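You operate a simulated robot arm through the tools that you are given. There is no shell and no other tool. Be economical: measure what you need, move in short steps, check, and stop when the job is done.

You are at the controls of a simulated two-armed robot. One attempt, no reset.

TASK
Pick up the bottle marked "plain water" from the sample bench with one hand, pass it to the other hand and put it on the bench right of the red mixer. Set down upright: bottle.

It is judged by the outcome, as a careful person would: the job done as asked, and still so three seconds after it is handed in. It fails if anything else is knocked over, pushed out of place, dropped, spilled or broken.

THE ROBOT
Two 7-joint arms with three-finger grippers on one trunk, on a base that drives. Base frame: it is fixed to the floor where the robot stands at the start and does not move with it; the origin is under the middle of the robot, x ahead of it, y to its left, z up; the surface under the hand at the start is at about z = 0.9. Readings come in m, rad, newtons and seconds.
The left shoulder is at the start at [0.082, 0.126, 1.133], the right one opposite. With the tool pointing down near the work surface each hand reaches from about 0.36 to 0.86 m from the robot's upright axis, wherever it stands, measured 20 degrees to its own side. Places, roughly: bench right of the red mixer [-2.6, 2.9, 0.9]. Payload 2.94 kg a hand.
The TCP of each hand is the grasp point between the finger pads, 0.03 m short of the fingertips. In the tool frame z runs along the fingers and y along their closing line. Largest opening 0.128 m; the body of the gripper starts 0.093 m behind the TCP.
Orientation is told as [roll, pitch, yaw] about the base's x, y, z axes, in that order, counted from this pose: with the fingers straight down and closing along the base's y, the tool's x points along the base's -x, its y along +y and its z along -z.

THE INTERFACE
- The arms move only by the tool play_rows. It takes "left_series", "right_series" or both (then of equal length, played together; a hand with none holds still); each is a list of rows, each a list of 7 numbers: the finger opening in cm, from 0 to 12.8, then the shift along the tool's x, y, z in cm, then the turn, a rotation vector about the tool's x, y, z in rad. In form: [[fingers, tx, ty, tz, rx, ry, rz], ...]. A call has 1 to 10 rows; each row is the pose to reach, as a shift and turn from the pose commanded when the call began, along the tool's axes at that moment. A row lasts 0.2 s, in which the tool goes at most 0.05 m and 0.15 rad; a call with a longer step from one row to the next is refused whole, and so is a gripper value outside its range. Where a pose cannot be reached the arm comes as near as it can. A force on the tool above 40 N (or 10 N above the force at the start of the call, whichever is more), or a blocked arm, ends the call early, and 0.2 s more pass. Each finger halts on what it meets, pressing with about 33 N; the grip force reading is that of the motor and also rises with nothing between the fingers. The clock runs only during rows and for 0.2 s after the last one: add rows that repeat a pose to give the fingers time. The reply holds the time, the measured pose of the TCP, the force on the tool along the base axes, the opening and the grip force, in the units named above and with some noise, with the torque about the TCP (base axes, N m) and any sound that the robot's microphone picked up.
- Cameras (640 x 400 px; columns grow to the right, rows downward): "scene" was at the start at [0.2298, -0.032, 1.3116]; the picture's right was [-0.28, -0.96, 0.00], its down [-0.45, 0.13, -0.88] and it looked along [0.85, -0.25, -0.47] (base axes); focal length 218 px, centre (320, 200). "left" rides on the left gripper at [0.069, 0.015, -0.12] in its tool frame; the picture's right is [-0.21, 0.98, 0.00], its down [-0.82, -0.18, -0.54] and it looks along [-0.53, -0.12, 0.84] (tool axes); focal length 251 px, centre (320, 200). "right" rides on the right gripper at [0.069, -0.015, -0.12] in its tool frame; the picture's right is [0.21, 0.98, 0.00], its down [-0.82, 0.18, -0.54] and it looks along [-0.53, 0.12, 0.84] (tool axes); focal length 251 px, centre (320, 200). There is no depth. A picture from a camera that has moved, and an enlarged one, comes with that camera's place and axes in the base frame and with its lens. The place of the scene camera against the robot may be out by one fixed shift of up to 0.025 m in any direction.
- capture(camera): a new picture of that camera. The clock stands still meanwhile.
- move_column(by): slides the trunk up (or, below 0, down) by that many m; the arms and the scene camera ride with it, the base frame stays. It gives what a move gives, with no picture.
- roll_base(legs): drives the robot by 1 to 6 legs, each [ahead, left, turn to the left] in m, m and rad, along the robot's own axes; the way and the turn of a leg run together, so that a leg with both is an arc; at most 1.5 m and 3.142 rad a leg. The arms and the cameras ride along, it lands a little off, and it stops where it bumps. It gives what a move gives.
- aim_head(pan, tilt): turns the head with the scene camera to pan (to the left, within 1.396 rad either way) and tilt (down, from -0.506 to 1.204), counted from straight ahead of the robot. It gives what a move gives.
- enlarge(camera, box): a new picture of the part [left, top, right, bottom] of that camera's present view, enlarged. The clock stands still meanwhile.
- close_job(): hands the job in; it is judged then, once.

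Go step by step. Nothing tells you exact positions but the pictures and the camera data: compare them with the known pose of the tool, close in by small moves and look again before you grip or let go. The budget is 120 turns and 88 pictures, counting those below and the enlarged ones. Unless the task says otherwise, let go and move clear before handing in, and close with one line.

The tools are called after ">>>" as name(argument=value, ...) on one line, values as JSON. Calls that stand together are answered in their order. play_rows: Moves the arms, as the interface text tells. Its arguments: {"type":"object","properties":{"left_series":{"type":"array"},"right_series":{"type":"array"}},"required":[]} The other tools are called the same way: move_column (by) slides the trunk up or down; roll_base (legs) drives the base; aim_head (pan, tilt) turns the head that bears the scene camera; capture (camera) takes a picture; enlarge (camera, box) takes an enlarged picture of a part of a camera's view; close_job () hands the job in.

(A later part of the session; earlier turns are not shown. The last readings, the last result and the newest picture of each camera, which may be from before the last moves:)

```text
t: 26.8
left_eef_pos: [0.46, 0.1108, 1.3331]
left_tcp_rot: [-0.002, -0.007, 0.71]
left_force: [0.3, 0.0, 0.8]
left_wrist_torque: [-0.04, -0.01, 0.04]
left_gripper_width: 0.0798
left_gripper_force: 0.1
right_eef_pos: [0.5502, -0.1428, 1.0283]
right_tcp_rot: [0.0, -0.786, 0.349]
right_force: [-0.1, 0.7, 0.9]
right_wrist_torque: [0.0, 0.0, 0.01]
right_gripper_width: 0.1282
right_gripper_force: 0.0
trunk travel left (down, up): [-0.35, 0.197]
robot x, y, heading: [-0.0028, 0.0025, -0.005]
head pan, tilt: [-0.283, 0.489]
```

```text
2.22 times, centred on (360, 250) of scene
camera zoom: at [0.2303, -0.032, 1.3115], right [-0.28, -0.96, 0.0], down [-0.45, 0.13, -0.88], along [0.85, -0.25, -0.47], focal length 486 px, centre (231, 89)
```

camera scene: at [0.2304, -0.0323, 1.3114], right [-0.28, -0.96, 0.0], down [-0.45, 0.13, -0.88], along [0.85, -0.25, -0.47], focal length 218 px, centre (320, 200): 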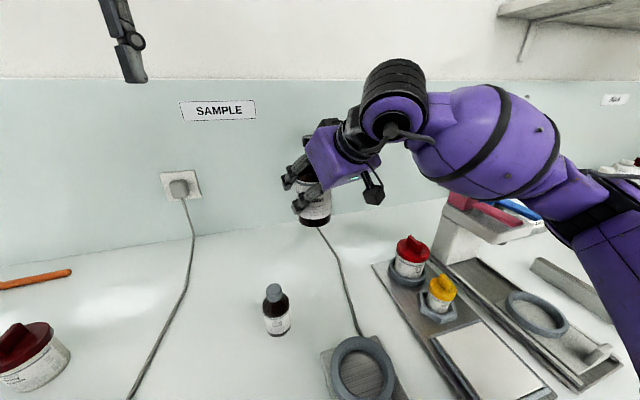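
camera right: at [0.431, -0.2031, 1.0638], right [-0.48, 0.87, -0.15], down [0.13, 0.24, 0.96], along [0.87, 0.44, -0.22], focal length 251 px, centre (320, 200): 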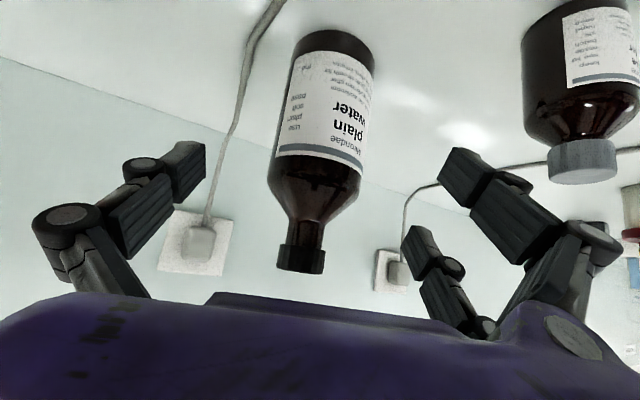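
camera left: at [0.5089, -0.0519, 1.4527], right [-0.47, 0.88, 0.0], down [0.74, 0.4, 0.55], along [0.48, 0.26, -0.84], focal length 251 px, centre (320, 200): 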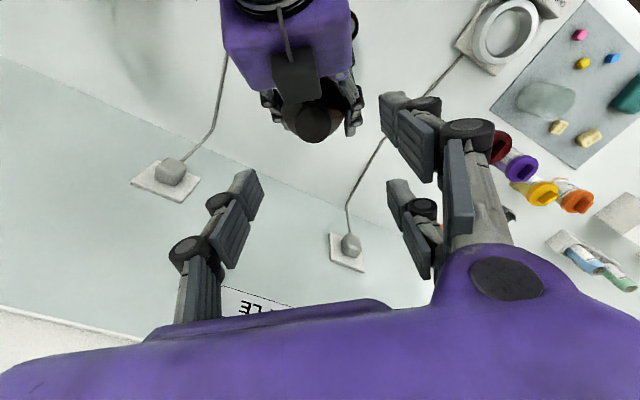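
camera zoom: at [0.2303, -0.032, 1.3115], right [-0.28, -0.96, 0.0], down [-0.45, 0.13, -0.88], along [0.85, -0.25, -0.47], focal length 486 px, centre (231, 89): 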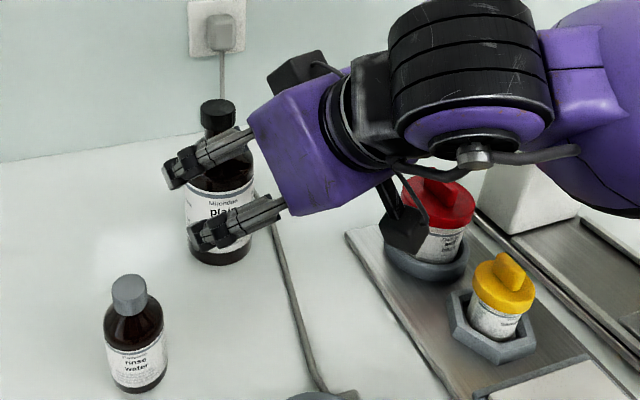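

The bottle is upright at about [0.604, -0.122]. I flatten the right hand to 1.0 rad tilt and lower it in front of the bottle.

>>> play_rows(right_series=[[12.8, 0.8, 0, 0.6, 0, -0.07, 0], [12.8, 1.8, 0, 1.5, 0, -0.14, 0], [12.8, 2.6, 0, 2.6, 0, -0.215, 0], [12.8, 3.1, 0, 3.2, 0, -0.215, 0], [12.8, 3.1, 0, 3.2, 0, -0.215, 0]])

>>> capture(camera="right")

>>> capture(camera="scene")

```text
t: 27.7
left_eef_pos: [0.4558, 0.1178, 1.3342]
left_tcp_rot: [-0.007, -0.01, 0.712]
left_force: [-1.1, -1.4, 0.7]
left_wrist_torque: [0.17, -0.06, -0.02]
left_gripper_width: 0.0798
left_gripper_force: 0.1
right_eef_pos: [0.5751, -0.2243, 1.0411]
right_tcp_rot: [-0.616, -0.908, 0.768]
right_force: [-0.7, -2.0, 0.6]
right_wrist_torque: [0.07, -0.01, 0.08]
right_gripper_width: 0.128
right_gripper_force: 0.0
right hand out of reach, approached as far as the arm can: row 2, 3, 4
trunk travel left (down, up): [-0.35, 0.197]
robot x, y, heading: [0.0038, -0.0027, 0.006]
head pan, tilt: [-0.283, 0.489]
stopped in row 4 (right hand): the arm was blocked; the commanded pose is now the measured one
```

```text
52 pictures are left
camera right: at [0.4456, -0.2714, 1.053], right [-0.33, 0.79, -0.52], down [-0.15, 0.5, 0.86], along [0.93, 0.36, -0.05], focal length 251 px, centre (320, 200)
```

right: 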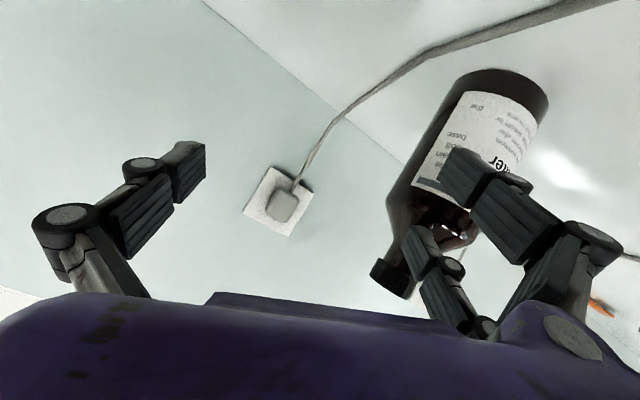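

```text
51 pictures are left
camera scene: at [0.2255, -0.0272, 1.3123], right [-0.28, -0.96, 0.0], down [-0.45, 0.13, -0.89], along [0.85, -0.25, -0.46], focal length 218 px, centre (320, 200)
```

scene: 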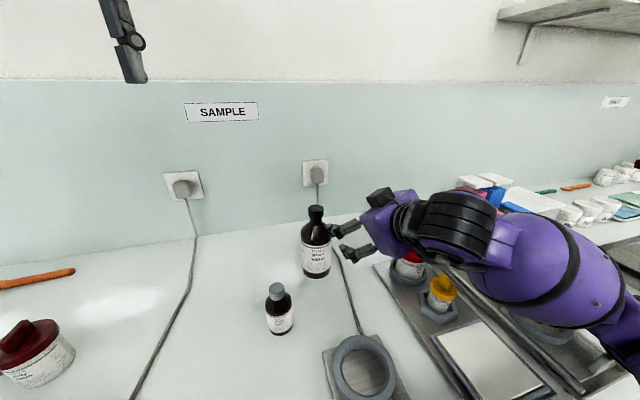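

The arm took an odd configuration and was blocked near the trays. I check the jars before moving.

>>> enlarge(camera="scene", box=[320, 170, 560, 370])

```text
2.00 times, centred on (440, 270) of scene
camera zoom: at [0.2255, -0.0272, 1.3123], right [-0.28, -0.96, 0.0], down [-0.45, 0.13, -0.89], along [0.85, -0.25, -0.46], focal length 437 px, centre (80, 60)
```

zoom: 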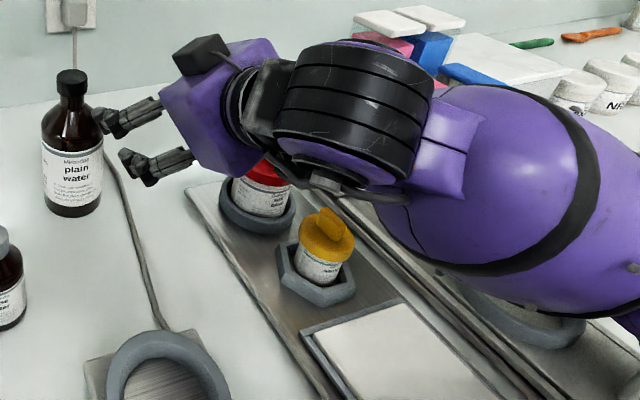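

Nothing appears displaced. I raise the right hand straight up to free it.

>>> play_rows(right_series=[[12.8, -1.6, -0.7, -1.0, 0, 0, 0], [12.8, -3.1, -1.4, -2.0, 0, 0, 0], [12.8, -4.7, -2.1, -3.0, 0, 0, 0], [12.8, -6.3, -2.9, -4.0, 0, 0, 0], [12.8, -6.3, -2.9, -4.0, 0, 0, 0]])

>>> capture(camera="scene")

```text
t: 28.9
left_eef_pos: [0.4613, 0.1134, 1.333]
left_tcp_rot: [-0.002, -0.007, 0.713]
left_force: [-0.3, 0.0, 0.6]
left_wrist_torque: [-0.01, 0.03, 0.01]
left_gripper_width: 0.08
left_gripper_force: 0.2
right_eef_pos: [0.5822, -0.2289, 1.1123]
right_tcp_rot: [-0.582, -0.907, 0.745]
right_force: [0.1, -0.4, 0.9]
right_wrist_torque: [0.0, 0.03, 0.0]
right_gripper_width: 0.128
right_gripper_force: 0.1
trunk travel left (down, up): [-0.35, 0.197]
robot x, y, heading: [-0.0012, -0.0009, -0.0]
head pan, tilt: [-0.283, 0.489]
```

```text
49 pictures are left
camera scene: at [0.2321, -0.0323, 1.3115], right [-0.28, -0.96, 0.0], down [-0.45, 0.13, -0.88], along [0.85, -0.24, -0.47], focal length 218 px, centre (320, 200)
```

scene: 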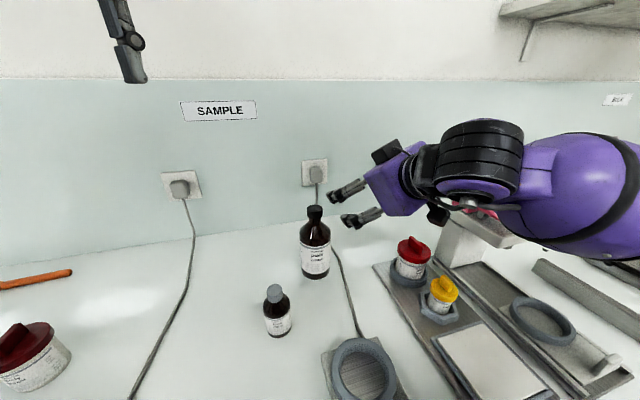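

Free again and nothing disturbed. I'll back the base 8 cm for more reach, then restore the hand's proven 45° orientation.

>>> roll_base(legs=[[-0.08, 0, 0]])

>>> play_rows(right_series=[[12.8, 0, 0, 0, -0.094, 0.064, 0.072], [12.8, 0, 0, 0, -0.188, 0.128, 0.144], [12.8, 0, 0, 0, -0.282, 0.191, 0.216], [12.8, 0, 0, 0, -0.282, 0.191, 0.216]])

>>> capture(camera="right")

>>> capture(camera="scene")

```text
t: 29.9
left_eef_pos: [0.3812, 0.1126, 1.3337]
left_tcp_rot: [-0.001, -0.008, 0.713]
left_force: [0.3, 0.2, -0.3]
left_wrist_torque: [-0.05, -0.01, -0.02]
left_gripper_width: 0.0801
left_gripper_force: 0.1
right_eef_pos: [0.5014, -0.2293, 1.1131]
right_tcp_rot: [-0.582, -0.908, 0.745]
right_force: [-1.3, 0.3, 0.2]
right_wrist_torque: [-0.01, 0.01, 0.01]
right_gripper_width: 0.1279
right_gripper_force: 0.1
trunk travel left (down, up): [-0.35, 0.197]
robot x, y, heading: [-0.0819, -0.0008, 0.0]
head pan, tilt: [-0.283, 0.489]
```

```text
t: 30.9
left_eef_pos: [0.3811, 0.1126, 1.3333]
left_tcp_rot: [0.0, -0.008, 0.713]
left_force: [0.0, -0.3, 0.8]
left_wrist_torque: [-0.03, -0.02, -0.02]
left_gripper_width: 0.0798
left_gripper_force: 0.1
right_eef_pos: [0.5014, -0.2296, 1.1126]
right_tcp_rot: [0.002, -0.787, 0.351]
right_force: [0.1, 0.8, -0.8]
right_wrist_torque: [0.02, 0.0, -0.02]
right_gripper_width: 0.1279
right_gripper_force: 0.0
trunk travel left (down, up): [-0.35, 0.197]
robot x, y, heading: [-0.0778, 0.0029, -0.004]
head pan, tilt: [-0.283, 0.489]
```

```text
48 pictures are left
camera right: at [0.3812, -0.2887, 1.1496], right [-0.48, 0.87, -0.15], down [0.13, 0.24, 0.96], along [0.87, 0.44, -0.22], focal length 251 px, centre (320, 200)
```

right: 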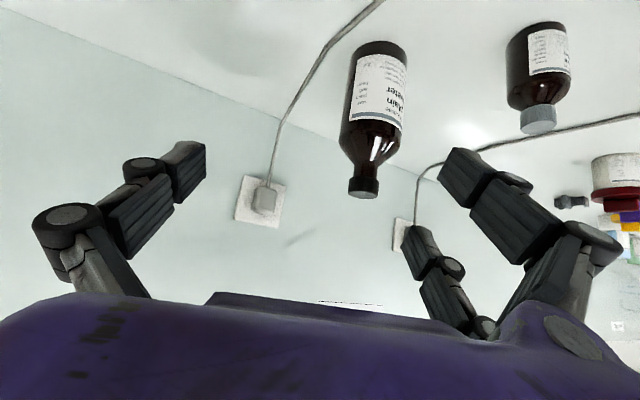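

```text
47 pictures are left
camera scene: at [0.1511, -0.0325, 1.3116], right [-0.28, -0.96, 0.0], down [-0.45, 0.13, -0.88], along [0.85, -0.24, -0.47], focal length 218 px, centre (320, 200)
```

scene: 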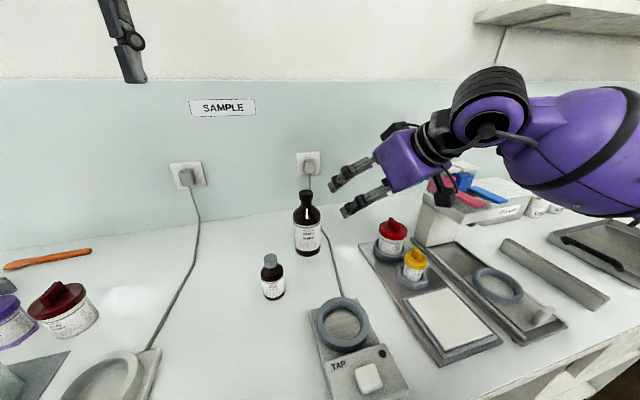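

The bottle is at [0.607, -0.123]. I go to a lower pre-grasp 11 cm back along the tool.

>>> play_rows(right_series=[[12.8, 0, 3.0, 1.5, 0, 0, 0], [12.8, 0.5, 6.0, 3.5, 0, 0, 0], [12.8, 1.5, 6.4, 6.5, 0, 0, 0], [12.8, 2.5, 6.4, 9.0, 0, 0, 0], [12.8, 3.0, 6.4, 10.1, 0, 0, 0], [12.8, 3.0, 6.4, 10.1, 0, 0, 0]])

>>> capture(camera="right")

>>> capture(camera="scene")

```text
t: 32.3
left_eef_pos: [0.3808, 0.112, 1.3326]
left_tcp_rot: [-0.004, -0.007, 0.713]
left_force: [-0.4, -0.4, 0.1]
left_wrist_torque: [0.0, -0.01, -0.04]
left_gripper_width: 0.0797
left_gripper_force: 0.0
right_eef_pos: [0.5258, -0.1531, 1.0202]
right_tcp_rot: [0.002, -0.785, 0.351]
right_force: [0.4, 2.1, 0.1]
right_wrist_torque: [0.01, 0.01, 0.03]
right_gripper_width: 0.128
right_gripper_force: 0.0
trunk travel left (down, up): [-0.35, 0.197]
robot x, y, heading: [-0.08, -0.0014, 0.002]
head pan, tilt: [-0.283, 0.489]
```

```text
46 pictures are left
camera right: at [0.4068, -0.2117, 1.0569], right [-0.48, 0.87, -0.15], down [0.12, 0.24, 0.96], along [0.87, 0.44, -0.22], focal length 251 px, centre (320, 200)
```

right: 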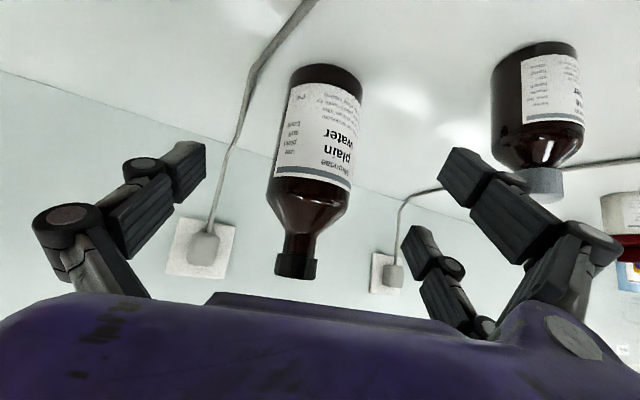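

```text
45 pictures are left
camera scene: at [0.1512, -0.0326, 1.3116], right [-0.28, -0.96, 0.0], down [-0.45, 0.13, -0.88], along [0.85, -0.24, -0.47], focal length 218 px, centre (320, 200)
```

scene: 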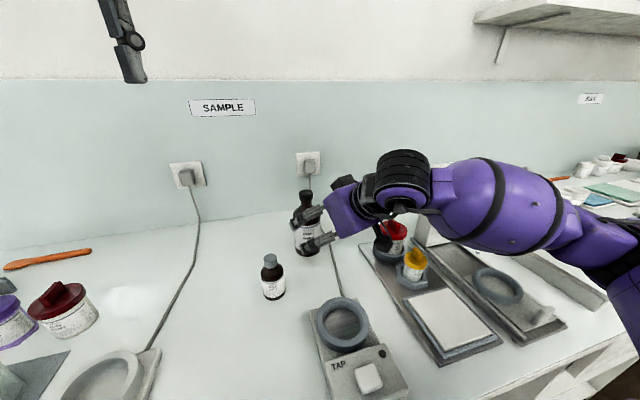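

Reachable and centred. I advance 8 cm and check clearance.

>>> play_rows(right_series=[[12.8, 0, 0, 2.0, 0, 0, 0], [12.8, 0, 0, 4.0, 0, 0, 0], [12.8, 0, 0, 6.0, 0, 0, 0], [12.8, 0, 0, 8.0, 0, 0, 0], [12.8, 0, 0, 8.0, 0, 0, 0]])

>>> enlarge(camera="scene", box=[240, 140, 560, 340])

>>> capture(camera="right")

```text
t: 33.5
left_eef_pos: [0.3803, 0.1126, 1.3334]
left_tcp_rot: [0.0, -0.007, 0.713]
left_force: [-0.6, 0.2, 1.1]
left_wrist_torque: [-0.02, 0.02, 0.03]
left_gripper_width: 0.0802
left_gripper_force: 0.0
right_eef_pos: [0.5803, -0.1317, 0.965]
right_tcp_rot: [0.0, -0.786, 0.352]
right_force: [-0.2, -0.2, 0.3]
right_wrist_torque: [-0.05, -0.04, 0.0]
right_gripper_width: 0.1281
right_gripper_force: 0.0
trunk travel left (down, up): [-0.35, 0.197]
robot x, y, heading: [-0.079, -0.0028, 0.003]
head pan, tilt: [-0.283, 0.489]
```

```text
2.00 times, centred on (400, 240) of scene
camera zoom: at [0.1508, -0.0327, 1.3116], right [-0.28, -0.96, 0.0], down [-0.45, 0.13, -0.88], along [0.85, -0.24, -0.47], focal length 437 px, centre (160, 120)
```

zoom: 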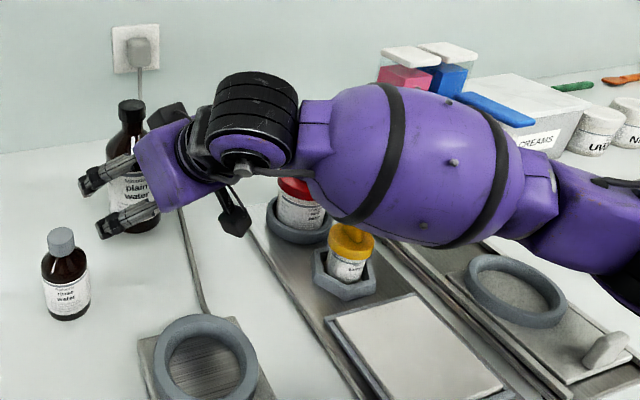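

```text
43 pictures are left
camera right: at [0.46, -0.1915, 1.0012], right [-0.48, 0.87, -0.15], down [0.12, 0.24, 0.96], along [0.87, 0.44, -0.22], focal length 251 px, centre (320, 200)
```

right: 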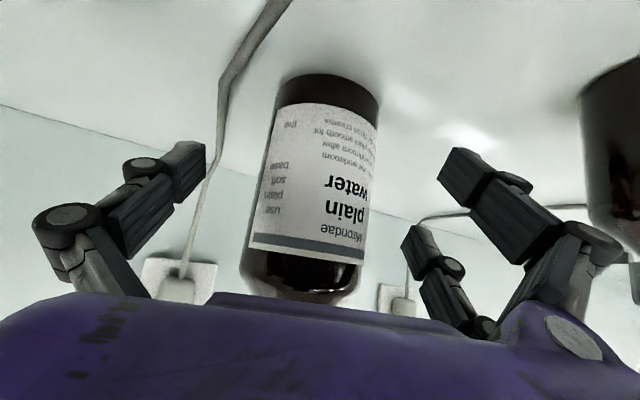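

The forearm passes on the robot's side of the jars, with a few cm to spare above the yellow lid. I finish the last 3 cm slowly.

>>> play_rows(right_series=[[12.8, 0, 0, 1.0, 0, 0, 0], [12.8, 0, 0, 2.0, 0, 0, 0], [12.8, 0, 0, 3.0, 0, 0, 0], [12.8, 0, 0, 3.0, 0, 0, 0]])

>>> capture(camera="right")

>>> enlarge(camera="scene", box=[240, 140, 560, 340])

```text
t: 34.5
left_eef_pos: [0.3806, 0.1117, 1.3336]
left_tcp_rot: [-0.002, -0.006, 0.713]
left_force: [-0.2, 0.2, 0.2]
left_wrist_torque: [0.01, -0.03, -0.03]
left_gripper_width: 0.0803
left_gripper_force: 0.1
right_eef_pos: [0.5997, -0.1261, 0.944]
right_tcp_rot: [-0.001, -0.787, 0.349]
right_force: [-0.2, 0.3, 0.3]
right_wrist_torque: [-0.01, 0.0, -0.01]
right_gripper_width: 0.1283
right_gripper_force: 0.0
trunk travel left (down, up): [-0.35, 0.197]
robot x, y, heading: [-0.0799, -0.0017, 0.003]
head pan, tilt: [-0.283, 0.489]
```

```text
42 pictures are left
camera right: at [0.4796, -0.1853, 0.9798], right [-0.48, 0.87, -0.15], down [0.12, 0.24, 0.96], along [0.87, 0.44, -0.22], focal length 251 px, centre (320, 200)
```

right: 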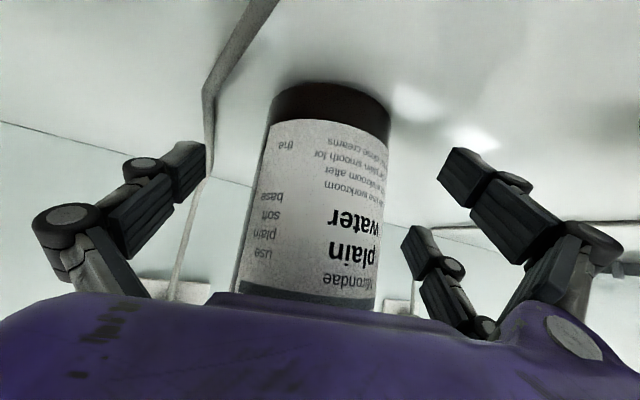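

```text
2.00 times, centred on (400, 240) of scene
camera zoom: at [0.151, -0.0326, 1.3116], right [-0.28, -0.96, 0.0], down [-0.45, 0.13, -0.88], along [0.85, -0.24, -0.47], focal length 437 px, centre (160, 120)
```

zoom: 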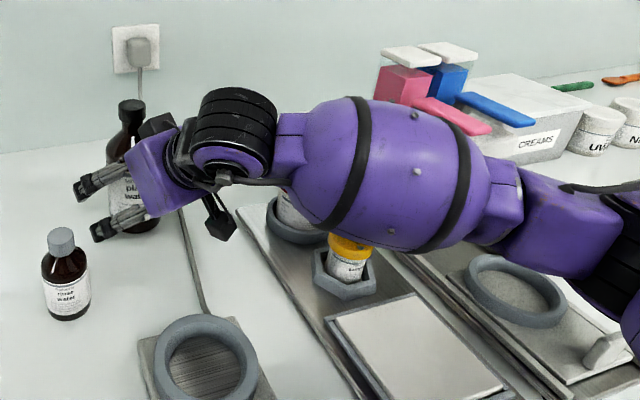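

At grasp height with no contact. I close the fingers.

>>> play_rows(right_series=[[9, 0, 0, 0, 0, 0, 0], [7.5, 0, 0, 0, 0, 0, 0], [4, 0, 0, 0, 0, 0, 0], [3, 0, 0, 0, 0, 0, 0], [3, 0, 0, 0, 0, 0, 0], [3, 0, 0, 0, 0, 0, 0]])

>>> play_rows(right_series=[[3, -0.7, 0, -0.7, 0, 0, 0], [3, -2.1, 0, -2.1, 0, 0, 0], [3, -4.2, 0, -4.2, 0, 0, 0], [3, -6.3, 0, -6.3, 0, 0, 0], [3, -8.4, 0, -8.4, 0, 0, 0], [3, -10.5, 0, -10.5, 0, 0, 0], [3, -12, 0, -12, 0, 0, 0], [3, -12, 0, -12, 0, 0, 0]])

>>> capture(camera="right")

>>> capture(camera="scene")

```text
t: 35.9
left_eef_pos: [0.3801, 0.1139, 1.3334]
left_tcp_rot: [-0.004, -0.008, 0.714]
left_force: [0.4, 0.2, 0.4]
left_wrist_torque: [-0.02, -0.02, 0.01]
left_gripper_width: 0.0803
left_gripper_force: 0.1
right_eef_pos: [0.5981, -0.1249, 0.9471]
right_tcp_rot: [0.0, -0.788, 0.351]
right_force: [-1.0, 4.2, 13.0]
right_wrist_torque: [0.8, 0.21, 0.07]
right_gripper_width: 0.0708
right_gripper_force: 32.9
trunk travel left (down, up): [-0.35, 0.197]
robot x, y, heading: [-0.0795, -0.0022, 0.003]
head pan, tilt: [-0.283, 0.489]
```

```text
t: 37.7
left_eef_pos: [0.3816, 0.1121, 1.3324]
left_tcp_rot: [-0.001, -0.007, 0.714]
left_force: [0.4, 0.0, -0.2]
left_wrist_torque: [0.0, -0.03, 0.0]
left_gripper_width: 0.0798
left_gripper_force: 0.1
right_eef_pos: [0.5992, -0.125, 1.1121]
right_tcp_rot: [0.0, -0.783, 0.35]
right_force: [-0.9, 0.0, -7.3]
right_wrist_torque: [-0.01, 0.02, -0.05]
right_gripper_width: 0.0707
right_gripper_force: 33.0
trunk travel left (down, up): [-0.35, 0.197]
robot x, y, heading: [-0.0808, -0.0006, 0.002]
head pan, tilt: [-0.283, 0.489]
```

```text
40 pictures are left
camera right: at [0.48, -0.184, 1.1477], right [-0.48, 0.87, -0.15], down [0.13, 0.24, 0.96], along [0.87, 0.44, -0.22], focal length 251 px, centre (320, 200)
```

right: 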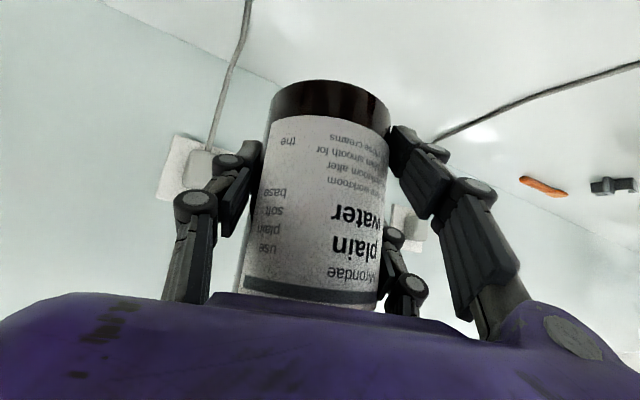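

```text
39 pictures are left
camera scene: at [0.152, -0.0328, 1.3114], right [-0.28, -0.96, 0.0], down [-0.45, 0.13, -0.88], along [0.85, -0.24, -0.47], focal length 218 px, centre (320, 200)
```

scene: 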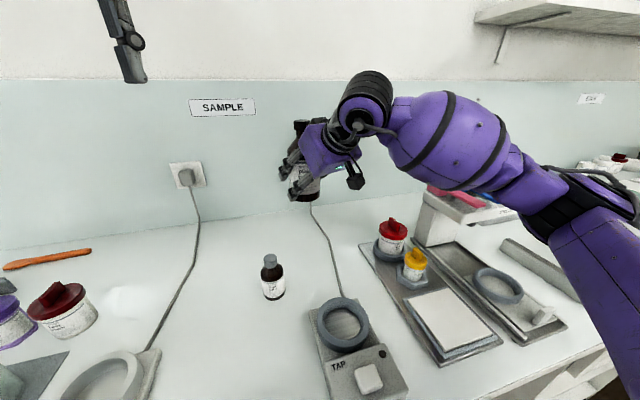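

Firm grip lower on the body, lifted. I bring the bottle to the centre with the 0.7 rad yaw used before.

>>> play_rows(right_series=[[3, 0.6, 2.2, -0.6, -0.04, 0, -0.04], [3, 1.2, 4.4, -1.2, -0.09, 0, -0.09], [3, 1.8, 6.6, -1.8, -0.14, 0, -0.14], [3, 2.4, 8.8, -2.4, -0.19, 0, -0.19], [3, 3.0, 11, -3.0, -0.23, 0, -0.23], [3, 3.69, 13.08, -3.69, -0.2475, 0, -0.2475], [3, 3.69, 13.08, -3.69, -0.2475, 0, -0.2475]])

>>> enlarge(camera="left", box=[0, 0, 360, 225])

```text
t: 39.3
left_eef_pos: [0.3812, 0.1123, 1.3323]
left_tcp_rot: [-0.001, -0.007, 0.715]
left_force: [-0.4, -1.0, -0.2]
left_wrist_torque: [-0.02, -0.01, -0.01]
left_gripper_width: 0.08
left_gripper_force: 0.0
right_eef_pos: [0.5066, -0.0204, 1.1119]
right_tcp_rot: [-0.001, -0.782, 0.699]
right_force: [-0.7, 0.7, -7.5]
right_wrist_torque: [0.01, 0.04, 0.01]
right_gripper_width: 0.0706
right_gripper_force: 33.6
trunk travel left (down, up): [-0.35, 0.197]
robot x, y, heading: [-0.077, -0.0006, -0.001]
head pan, tilt: [-0.283, 0.489]
```

```text
1.78 times, centred on (180, 112) of left
camera zoom: at [0.3188, 0.0775, 1.4519], right [-0.48, 0.88, 0.0], down [0.74, 0.4, 0.55], along [0.48, 0.26, -0.84], focal length 447 px, centre (569, 356)
```

zoom: 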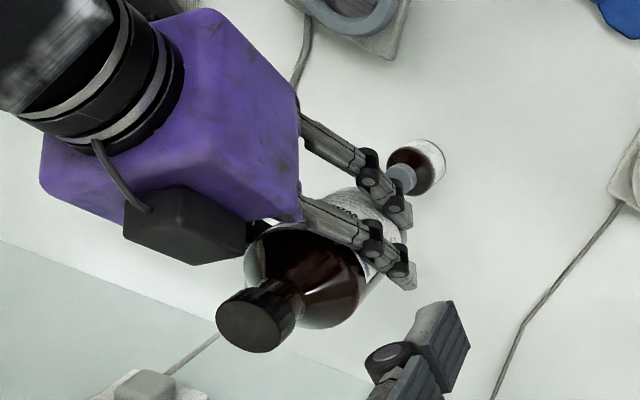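

The cap now stands clear above the right hand, at about [0.505, -0.018], top near 1.236. I bring the vertical left hand over it.

>>> play_rows(left_series=[[9, -0.2, -4, 0, 0, 0, 0], [9, -0.4, -8, 0, 0, 0, 0], [9, -0.6, -12, 0, 0, 0, 0], [9, -0.8, -16, 0, 0, 0, 0], [9, -0.8, -18, 0, 0, 0, 0], [9, -0.8, -18, 0, 0, 0, 0]])

>>> enlarge(camera="left", box=[150, 20, 530, 260])

>>> capture(camera="scene")

```text
t: 40.7
left_eef_pos: [0.5056, -0.0182, 1.3366]
left_tcp_rot: [-0.003, -0.007, 0.714]
left_force: [-0.8, -0.2, 0.2]
left_wrist_torque: [-0.02, 0.0, -0.01]
left_gripper_width: 0.0898
left_gripper_force: 0.0
right_eef_pos: [0.5073, -0.0207, 1.1132]
right_tcp_rot: [-0.001, -0.784, 0.699]
right_force: [0.0, 0.6, -7.6]
right_wrist_torque: [-0.01, 0.0, -0.02]
right_gripper_width: 0.0704
right_gripper_force: 33.2
trunk travel left (down, up): [-0.35, 0.197]
robot x, y, heading: [-0.0773, -0.0047, 0.004]
head pan, tilt: [-0.283, 0.489]
```

```text
1.67 times, centred on (340, 140) of left
camera zoom: at [0.4428, -0.0517, 1.4547], right [-0.48, 0.88, 0.0], down [0.74, 0.4, 0.55], along [0.48, 0.26, -0.84], focal length 419 px, centre (287, 300)
```

zoom: 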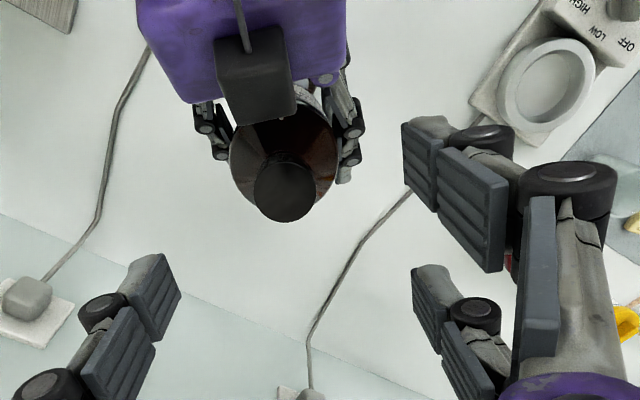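

```text
36 pictures are left
camera scene: at [0.1518, -0.0322, 1.3115], right [-0.28, -0.96, 0.0], down [-0.45, 0.13, -0.88], along [0.85, -0.24, -0.47], focal length 218 px, centre (320, 200)
```

scene: 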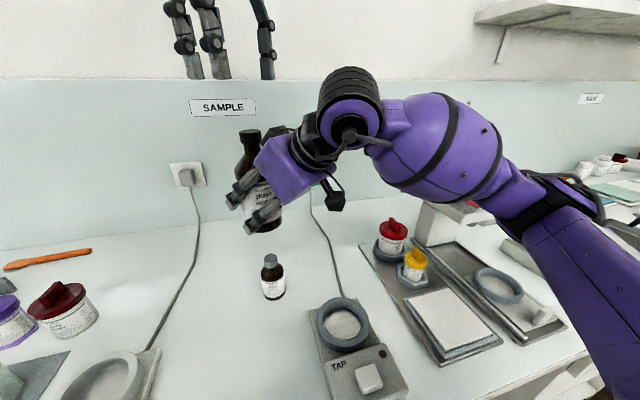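

Aligned over the cap. I lower the left hand about 10 cm, gently.

>>> play_rows(left_series=[[9, 0, 0, 2.5, 0, 0, 0], [9, 0, 0, 5, 0, 0, 0], [9, 0, 0, 7, 0, 0, 0], [9, 0, 0, 8.5, 0, 0, 0], [9, 0, 0, 9.9, 0, 0, 0], [9, 0, 0, 9.9, 0, 0, 0]])

>>> capture(camera="left")

>>> enlarge(camera="scene", box=[180, 60, 420, 240])

```text
t: 42.1
left_eef_pos: [0.5069, -0.0176, 1.2329]
left_tcp_rot: [0.0, -0.007, 0.713]
left_force: [0.3, -0.1, -1.1]
left_wrist_torque: [0.0, -0.02, -0.02]
left_gripper_width: 0.0899
left_gripper_force: 0.1
right_eef_pos: [0.5052, -0.0209, 1.1116]
right_tcp_rot: [-0.001, -0.787, 0.699]
right_force: [-0.4, -0.2, -6.7]
right_wrist_torque: [-0.01, -0.01, 0.02]
right_gripper_width: 0.0707
right_gripper_force: 33.1
trunk travel left (down, up): [-0.35, 0.197]
robot x, y, heading: [-0.0761, 0.0001, -0.004]
head pan, tilt: [-0.283, 0.489]
```

```text
35 pictures are left
camera left: at [0.444, -0.0529, 1.3529], right [-0.48, 0.88, 0.0], down [0.74, 0.4, 0.55], along [0.48, 0.26, -0.84], focal length 251 px, centre (320, 200)
```

left: 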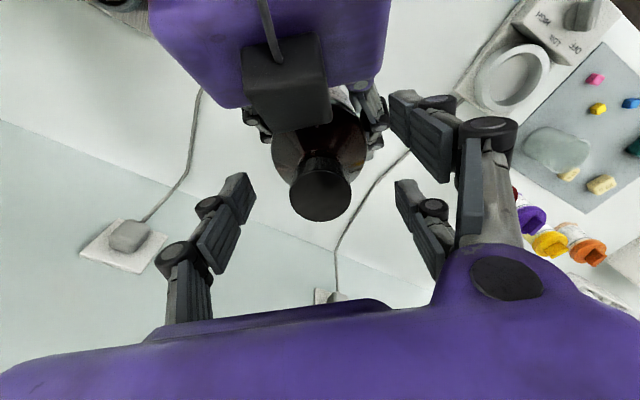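

```text
2.22 times, centred on (300, 150) of scene
camera zoom: at [0.1515, -0.0327, 1.3115], right [-0.28, -0.96, 0.0], down [-0.45, 0.13, -0.88], along [0.85, -0.24, -0.47], focal length 486 px, centre (364, 311)
```

zoom: 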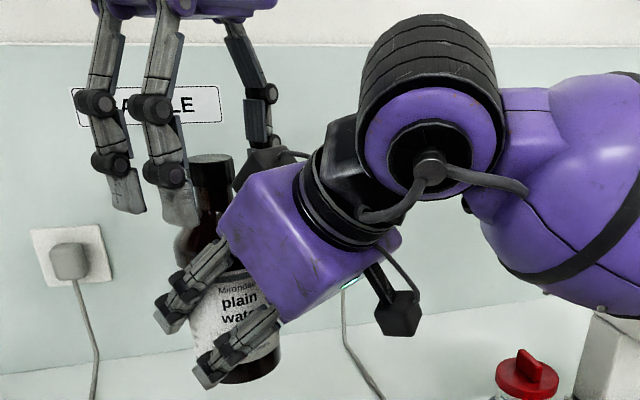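

The cap is centred exactly in the left hand. I close the left fingers while the right holds still.

>>> play_rows(left_series=[[7, 0, 0, 0, 0, 0, 0], [5, 0, 0, 0, 0, 0, 0], [3.5, 0, 0, 0, 0, 0, 0], [2, 0, 0, 0, 0, 0, 0], [0.5, 0, 0, 0, 0, 0, 0], [0.5, 0, 0, 0, 0, 0, 0], [0.5, 0, 0, 0, 0, 0, 0]])

>>> capture(camera="left")

>>> enlarge(camera="scene", box=[180, 60, 420, 240])

```text
t: 43.7
left_eef_pos: [0.5074, -0.0162, 1.2346]
left_tcp_rot: [-0.001, -0.005, 0.712]
left_force: [3.2, -0.5, -2.6]
left_wrist_torque: [-0.25, -0.29, -0.68]
left_gripper_width: 0.0283
left_gripper_force: 17.4
right_eef_pos: [0.5066, -0.0203, 1.1134]
right_tcp_rot: [-0.001, -0.786, 0.698]
right_force: [-3.6, 1.5, -5.0]
right_wrist_torque: [0.09, -0.06, 0.71]
right_gripper_width: 0.0715
right_gripper_force: 33.4
trunk travel left (down, up): [-0.35, 0.197]
robot x, y, heading: [-0.0819, -0.0049, 0.005]
head pan, tilt: [-0.283, 0.489]
```

```text
33 pictures are left
camera left: at [0.4444, -0.0528, 1.3527], right [-0.48, 0.88, 0.0], down [0.74, 0.4, 0.55], along [0.48, 0.26, -0.84], focal length 251 px, centre (320, 200)
```

left: 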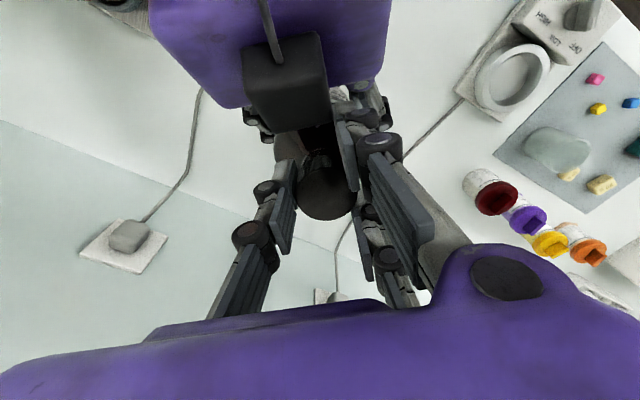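

```text
2.22 times, centred on (300, 150) of scene
camera zoom: at [0.1518, -0.0326, 1.3115], right [-0.28, -0.96, 0.0], down [-0.45, 0.13, -0.88], along [0.85, -0.24, -0.47], focal length 486 px, centre (364, 311)
```

zoom: 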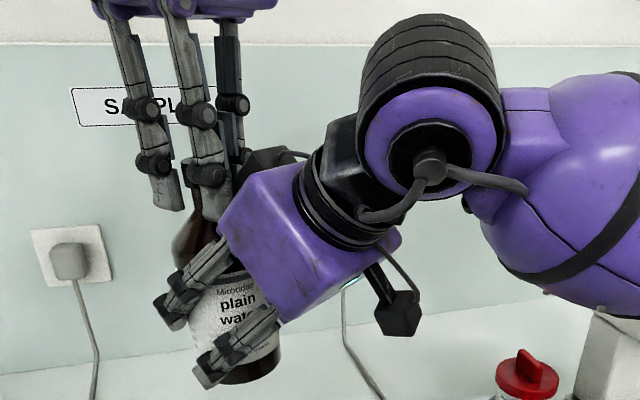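

The left has hold of the cap, though force is still settling. I hold a moment longer.

>>> play_rows(left_series=[[0, 0, 0, 0, 0, 0, 0], [0, 0, 0, 0, 0, 0, 0], [0, 0, 0, 0, 0, 0, 0]])

>>> enlarge(camera="left", box=[200, 80, 460, 280])

```text
t: 44.5
left_eef_pos: [0.5073, -0.0191, 1.2335]
left_tcp_rot: [-0.002, -0.006, 0.714]
left_force: [1.9, -0.1, -3.0]
left_wrist_torque: [-0.43, -0.68, -1.38]
left_gripper_width: 0.0274
left_gripper_force: 32.2
right_eef_pos: [0.5071, -0.0214, 1.1121]
right_tcp_rot: [0.001, -0.784, 0.701]
right_force: [-1.7, -0.4, -3.9]
right_wrist_torque: [0.46, 0.39, 1.37]
right_gripper_width: 0.0717
right_gripper_force: 33.1
trunk travel left (down, up): [-0.35, 0.197]
robot x, y, heading: [-0.083, -0.0002, -0.001]
head pan, tilt: [-0.283, 0.489]
```

```text
2.00 times, centred on (330, 180) of left
camera zoom: at [0.4443, -0.0528, 1.3528], right [-0.48, 0.88, 0.0], down [0.74, 0.4, 0.55], along [0.48, 0.26, -0.84], focal length 503 px, centre (300, 240)
```

zoom: 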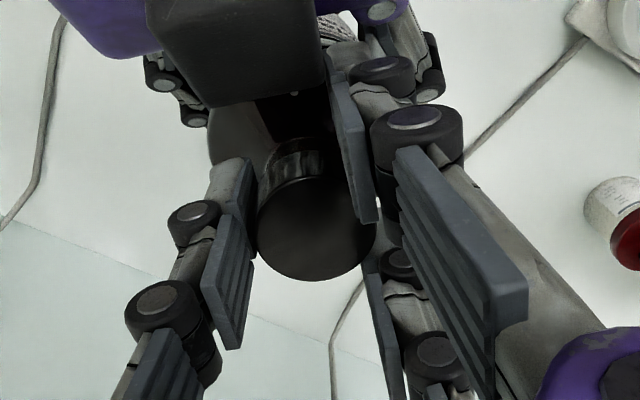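

Grip force is 32 N, but with a twist torque. Before trusting it, I test by pulling the left up a few mm against the right's hold.

>>> play_rows(left_series=[[0, 0, 0, -0.2, 0, 0, 0], [0, 0, 0, -0.4, 0, 0, 0], [0, 0, 0, -0.5, 0, 0, 0]])

```text
t: 45.3
left_eef_pos: [0.5061, -0.0185, 1.2368]
left_tcp_rot: [0.002, -0.008, 0.716]
left_force: [0.9, 2.6, -24.8]
left_wrist_torque: [-0.03, -0.92, -1.32]
left_gripper_width: 0.0262
left_gripper_force: 33.0
right_eef_pos: [0.5073, -0.0213, 1.1143]
right_tcp_rot: [-0.003, -0.791, 0.701]
right_force: [-1.0, -2.1, 17.3]
right_wrist_torque: [0.4, 0.83, 1.33]
right_gripper_width: 0.0731
right_gripper_force: 32.6
trunk travel left (down, up): [-0.35, 0.197]
robot x, y, heading: [-0.0774, -0.003, -0.003]
head pan, tilt: [-0.283, 0.489]
```

The cap grip carries 25 N, far above the bottle's weight. I relax the pull and open the right hand slightly.

>>> play_rows(left_series=[[0, 0, 0, 0.3, 0, 0, 0], [0, 0, 0, 0.3, 0, 0, 0], [0, 0, 0, 0.3, 0, 0, 0], [0, 0, 0, 0.3, 0, 0, 0]], right_series=[[3, 0, 0, 0, 0, 0, 0], [7.4, 0, 0, 0, 0, 0, 0], [7.7, 0, 0, 0, 0, 0, 0], [7.9, 0, 0, 0, 0, 0, 0]])

>>> capture(camera="left")

>>> enlarge(camera="scene", box=[180, 60, 420, 240])

```text
t: 46.3
left_eef_pos: [0.5035, -0.0141, 1.2361]
left_tcp_rot: [0.015, -0.009, 0.71]
left_force: [-11.4, 16.1, -5.6]
left_wrist_torque: [0.57, -0.74, -1.56]
left_gripper_width: 0.0065
left_gripper_force: 32.8
right_eef_pos: [0.5108, -0.0251, 1.1095]
right_tcp_rot: [0.002, -0.776, 0.68]
right_force: [13.9, -15.8, -2.5]
right_wrist_torque: [1.4, 2.39, 1.51]
right_gripper_width: 0.0947
right_gripper_force: 9.1
trunk travel left (down, up): [-0.35, 0.197]
robot x, y, heading: [-0.0811, -0.0019, 0.006]
head pan, tilt: [-0.283, 0.489]
stopped in row 4 (right hand): the force on the tool passed its limit at 42 N (the readings are from after the stop); the commanded pose is now the measured one
```

```text
30 pictures are left
camera left: at [0.442, -0.0502, 1.3559], right [-0.47, 0.88, 0.01], down [0.74, 0.39, 0.55], along [0.47, 0.27, -0.84], focal length 251 px, centre (320, 200)
```

left: 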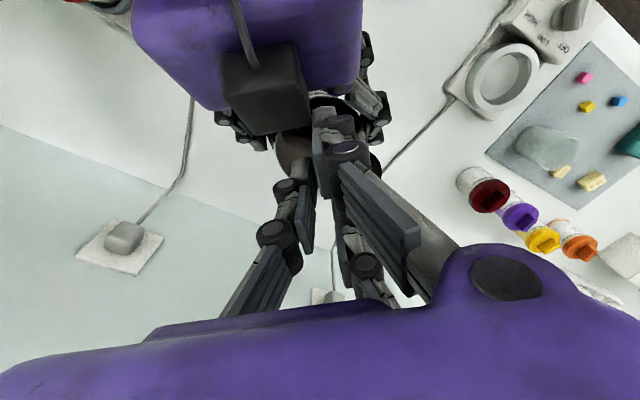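

```text
2.22 times, centred on (300, 150) of scene
camera zoom: at [0.1519, -0.0327, 1.3114], right [-0.28, -0.96, 0.0], down [-0.45, 0.13, -0.88], along [0.85, -0.24, -0.47], focal length 486 px, centre (364, 311)
```

zoom: 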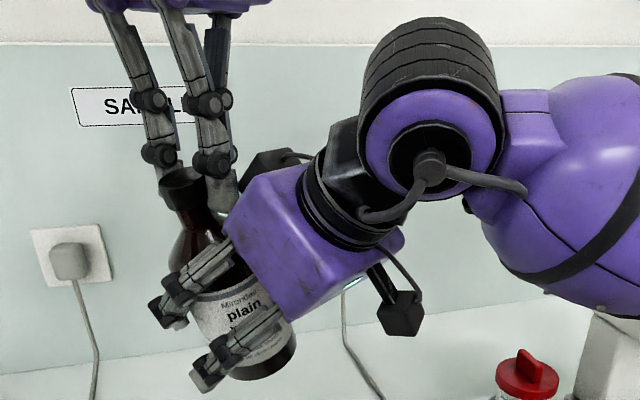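

The cap slid out of the left fingers and the bottle is leaning, still caught in the right hand. I close the right grip again at once.

>>> play_rows(right_series=[[6, 0, 0, 0, 0, 0, 0], [3, 0, 0, 0, 0, 0, 0], [3, 0, 0, 0, 0, 0, 0]])

>>> enlarge(camera="scene", box=[180, 60, 420, 240])

```text
t: 47.1
left_eef_pos: [0.5034, -0.0145, 1.2376]
left_tcp_rot: [0.008, -0.005, 0.712]
left_force: [-14.7, 20.7, -0.2]
left_wrist_torque: [0.02, 0.31, -1.84]
left_gripper_width: 0.0125
left_gripper_force: 33.2
right_eef_pos: [0.5081, -0.0249, 1.1099]
right_tcp_rot: [0.001, -0.778, 0.688]
right_force: [13.3, -19.0, -6.1]
right_wrist_torque: [2.45, 1.52, 1.83]
right_gripper_width: 0.0876
right_gripper_force: 32.9
trunk travel left (down, up): [-0.35, 0.197]
robot x, y, heading: [-0.0756, -0.0008, 0.004]
head pan, tilt: [-0.283, 0.489]
```

```text
2.22 times, centred on (300, 150) of scene
camera zoom: at [0.1518, -0.0326, 1.3115], right [-0.28, -0.96, 0.0], down [-0.45, 0.13, -0.88], along [0.85, -0.24, -0.47], focal length 486 px, centre (364, 311)
```

zoom: 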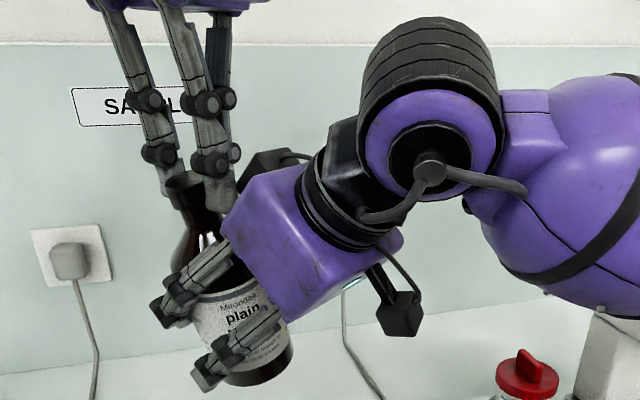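

The right hand is gripping again and pushing the bottle straight against the left fingers. I open the left so it can straighten, then lift the left clear.

>>> play_rows(left_series=[[2, 0, 0, 0, 0, 0, 0], [4, 0, 0, 0, 0, 0, 0], [6, 0, 0, 0, 0, 0, 0], [6, 0, 0, 0, 0, 0, 0]])

>>> enlarge(camera="scene", box=[180, 60, 420, 240])

```text
t: 48.1
left_eef_pos: [0.5055, -0.0165, 1.2366]
left_tcp_rot: [0.004, -0.008, 0.713]
left_force: [-0.3, 0.7, -0.3]
left_wrist_torque: [-0.03, 0.0, -0.05]
left_gripper_width: 0.06
left_gripper_force: 0.1
right_eef_pos: [0.5088, -0.0245, 1.1104]
right_tcp_rot: [0.002, -0.779, 0.69]
right_force: [1.0, 0.1, -6.4]
right_wrist_torque: [0.02, 0.04, -0.01]
right_gripper_width: 0.0712
right_gripper_force: 32.5
trunk travel left (down, up): [-0.35, 0.197]
robot x, y, heading: [-0.0778, -0.0026, 0.004]
head pan, tilt: [-0.283, 0.489]
```

```text
2.22 times, centred on (300, 150) of scene
camera zoom: at [0.1518, -0.0326, 1.3114], right [-0.28, -0.96, 0.0], down [-0.45, 0.13, -0.88], along [0.85, -0.24, -0.47], focal length 486 px, centre (364, 311)
```

zoom: 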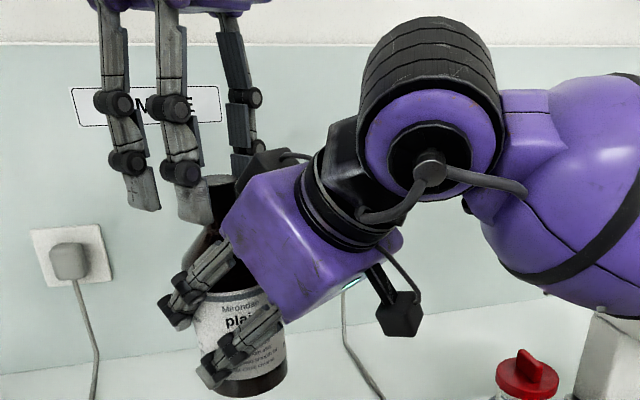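

The bottle is straight and firmly held again (7.1 cm, no torque). The cap is too thin for the three-digit hand, so the left must take the body. I'll set the bottle down and regrasp low and flatter, leaving the upper body free. The left clears first.

>>> play_rows(left_series=[[6, 0, 0, -3, 0, 0, 0], [6, 0, 0, -7, 0, 0, 0], [6, 0, 0, -10, 0, 0, 0], [8, 0, 4, -10, 0, 0, 0], [8, 0, 8.5, -10, 0, 0, 0], [8, 0, 13, -10, 0, 0, 0], [8, 0, 17.5, -10, 0, 0, 0], [8, 0, 17.5, -10, 0, 0, 0], [8, 0, 17.5, -10, 0, 0, 0], [8, 0, 17.5, -10, 0, 0, 0]], right_series=[[3, 0, 0, 0, 0, 0, 0], [3, 0, 0, 0, 0, 0, 0], [3, 0, 0, 0, 0, 0, 0], [3, 0, 0, 0, 0, 0, 0], [3, -0.1, -2.2, 0.1, 0.04, 0, 0.04], [3, -0.2, -4.7, 0.2, 0.09, 0, 0.09], [3, -0.3, -7.2, 0.3, 0.14, 0, 0.14], [3, -0.35, -9.7, 0.35, 0.19, 0, 0.19], [3, -0.4, -12.2, 0.4, 0.22, 0, 0.22], [3, -0.45, -13.5, 0.45, 0.239, 0, 0.242]])

>>> enlarge(camera="scene", box=[200, 80, 480, 280])

>>> capture(camera="right")

```text
t: 50.3
left_eef_pos: [0.3916, 0.1143, 1.3318]
left_tcp_rot: [0.005, -0.008, 0.714]
left_force: [-0.4, 0.5, -1.7]
left_wrist_torque: [-0.01, 0.01, 0.01]
left_gripper_width: 0.0802
left_gripper_force: 0.0
left hand out of reach, approached as far as the arm can: row 7, 8, 9, 10
right_eef_pos: [0.6015, -0.1249, 1.1086]
right_tcp_rot: [0.001, -0.778, 0.35]
right_force: [0.7, -0.4, -6.8]
right_wrist_torque: [-0.04, 0.01, 0.01]
right_gripper_width: 0.0707
right_gripper_force: 32.6
trunk travel left (down, up): [-0.35, 0.197]
robot x, y, heading: [-0.0797, 0.0, 0.004]
head pan, tilt: [-0.283, 0.489]
```

```text
2.00 times, centred on (340, 180) of scene
camera zoom: at [0.152, -0.0326, 1.3114], right [-0.28, -0.96, 0.0], down [-0.45, 0.13, -0.88], along [0.85, -0.24, -0.47], focal length 437 px, centre (280, 240)
```

zoom: 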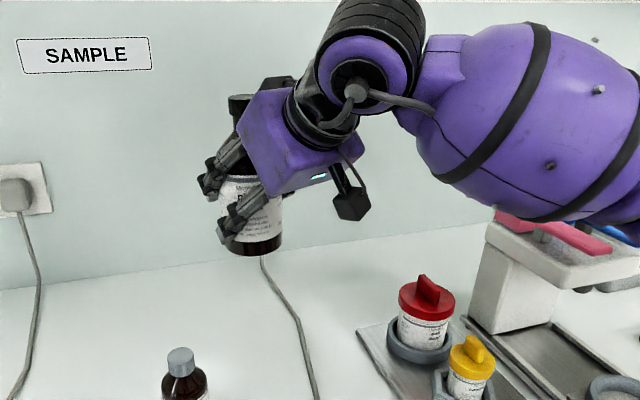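

```text
25 pictures are left
camera right: at [0.481, -0.1847, 1.1464], right [-0.48, 0.87, -0.15], down [0.13, 0.24, 0.96], along [0.87, 0.44, -0.23], focal length 251 px, centre (320, 200)
```

right: 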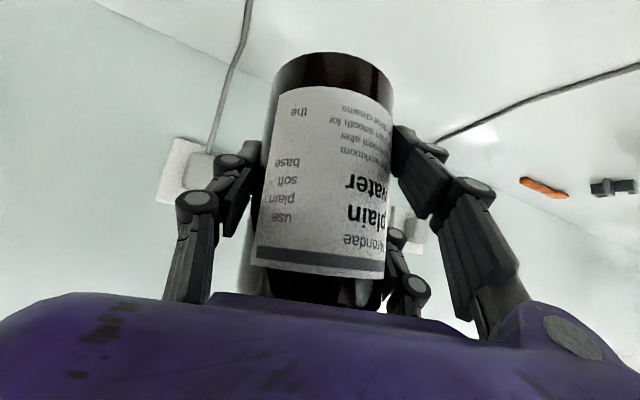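

I lower toward the bench and feel for contact.

>>> play_rows(right_series=[[3, 2, 0, 2, 0, 0, 0], [3, 4, 0, 4, 0, 0, 0], [3, 6, 0, 6, 0, 0, 0], [3, 8, 0, 8, 0, 0, 0], [3, 9.3, 0, 9.3, 0, 0, 0], [3, 9.8, 0, 9.8, 0, 0, 0], [3, 10.1, 0, 10.1, 0, 0, 0], [3, 10.1, 0, 10.1, 0, 0, 0]])

```text
t: 52.1
left_eef_pos: [0.3911, 0.1136, 1.3331]
left_tcp_rot: [0.002, -0.006, 0.713]
left_force: [-0.3, -0.3, -0.4]
left_wrist_torque: [0.04, 0.02, 0.02]
left_gripper_width: 0.0798
left_gripper_force: 0.1
right_eef_pos: [0.5988, -0.1226, 0.9669]
right_tcp_rot: [0.001, -0.778, 0.349]
right_force: [-0.2, -0.3, -7.0]
right_wrist_torque: [-0.01, -0.04, -0.03]
right_gripper_width: 0.0708
right_gripper_force: 32.7
trunk travel left (down, up): [-0.35, 0.197]
robot x, y, heading: [-0.0811, 0.0027, 0.002]
head pan, tilt: [-0.283, 0.489]
```

No contact yet. I go on in small steps.

>>> play_rows(right_series=[[3, 0.2, 0, 0.2, 0, 0, 0], [3, 0.35, 0, 0.35, 0, 0, 0], [3, 0.35, 0, 0.35, 0, 0, 0]])

```text
t: 52.9
left_eef_pos: [0.3907, 0.1139, 1.332]
left_tcp_rot: [0.004, -0.007, 0.711]
left_force: [-0.7, -0.3, 0.3]
left_wrist_torque: [0.01, 0.05, -0.01]
left_gripper_width: 0.08
left_gripper_force: 0.1
right_eef_pos: [0.5988, -0.1249, 0.9616]
right_tcp_rot: [0.0, -0.779, 0.349]
right_force: [-0.7, -0.1, -6.7]
right_wrist_torque: [-0.03, -0.02, 0.0]
right_gripper_width: 0.0705
right_gripper_force: 33.0
trunk travel left (down, up): [-0.35, 0.197]
robot x, y, heading: [-0.0752, -0.0022, 0.007]
head pan, tilt: [-0.283, 0.489]
```

>>> play_rows(right_series=[[3, 0.15, 0, 0.15, 0, 0, 0], [3, 0.3, 0, 0.3, 0, 0, 0], [3, 0.3, 0, 0.3, 0, 0, 0]])

```text
t: 53.7
left_eef_pos: [0.3906, 0.1139, 1.3339]
left_tcp_rot: [0.004, -0.009, 0.712]
left_force: [0.9, -0.3, 0.5]
left_wrist_torque: [0.0, -0.01, -0.02]
left_gripper_width: 0.0801
left_gripper_force: 0.1
right_eef_pos: [0.5981, -0.1242, 0.9606]
right_tcp_rot: [-0.001, -0.783, 0.35]
right_force: [1.0, -2.3, 7.1]
right_wrist_torque: [0.29, 0.11, -0.03]
right_gripper_width: 0.0703
right_gripper_force: 32.5
trunk travel left (down, up): [-0.35, 0.197]
robot x, y, heading: [-0.0739, 0.0003, 0.004]
head pan, tilt: [-0.283, 0.489]
```

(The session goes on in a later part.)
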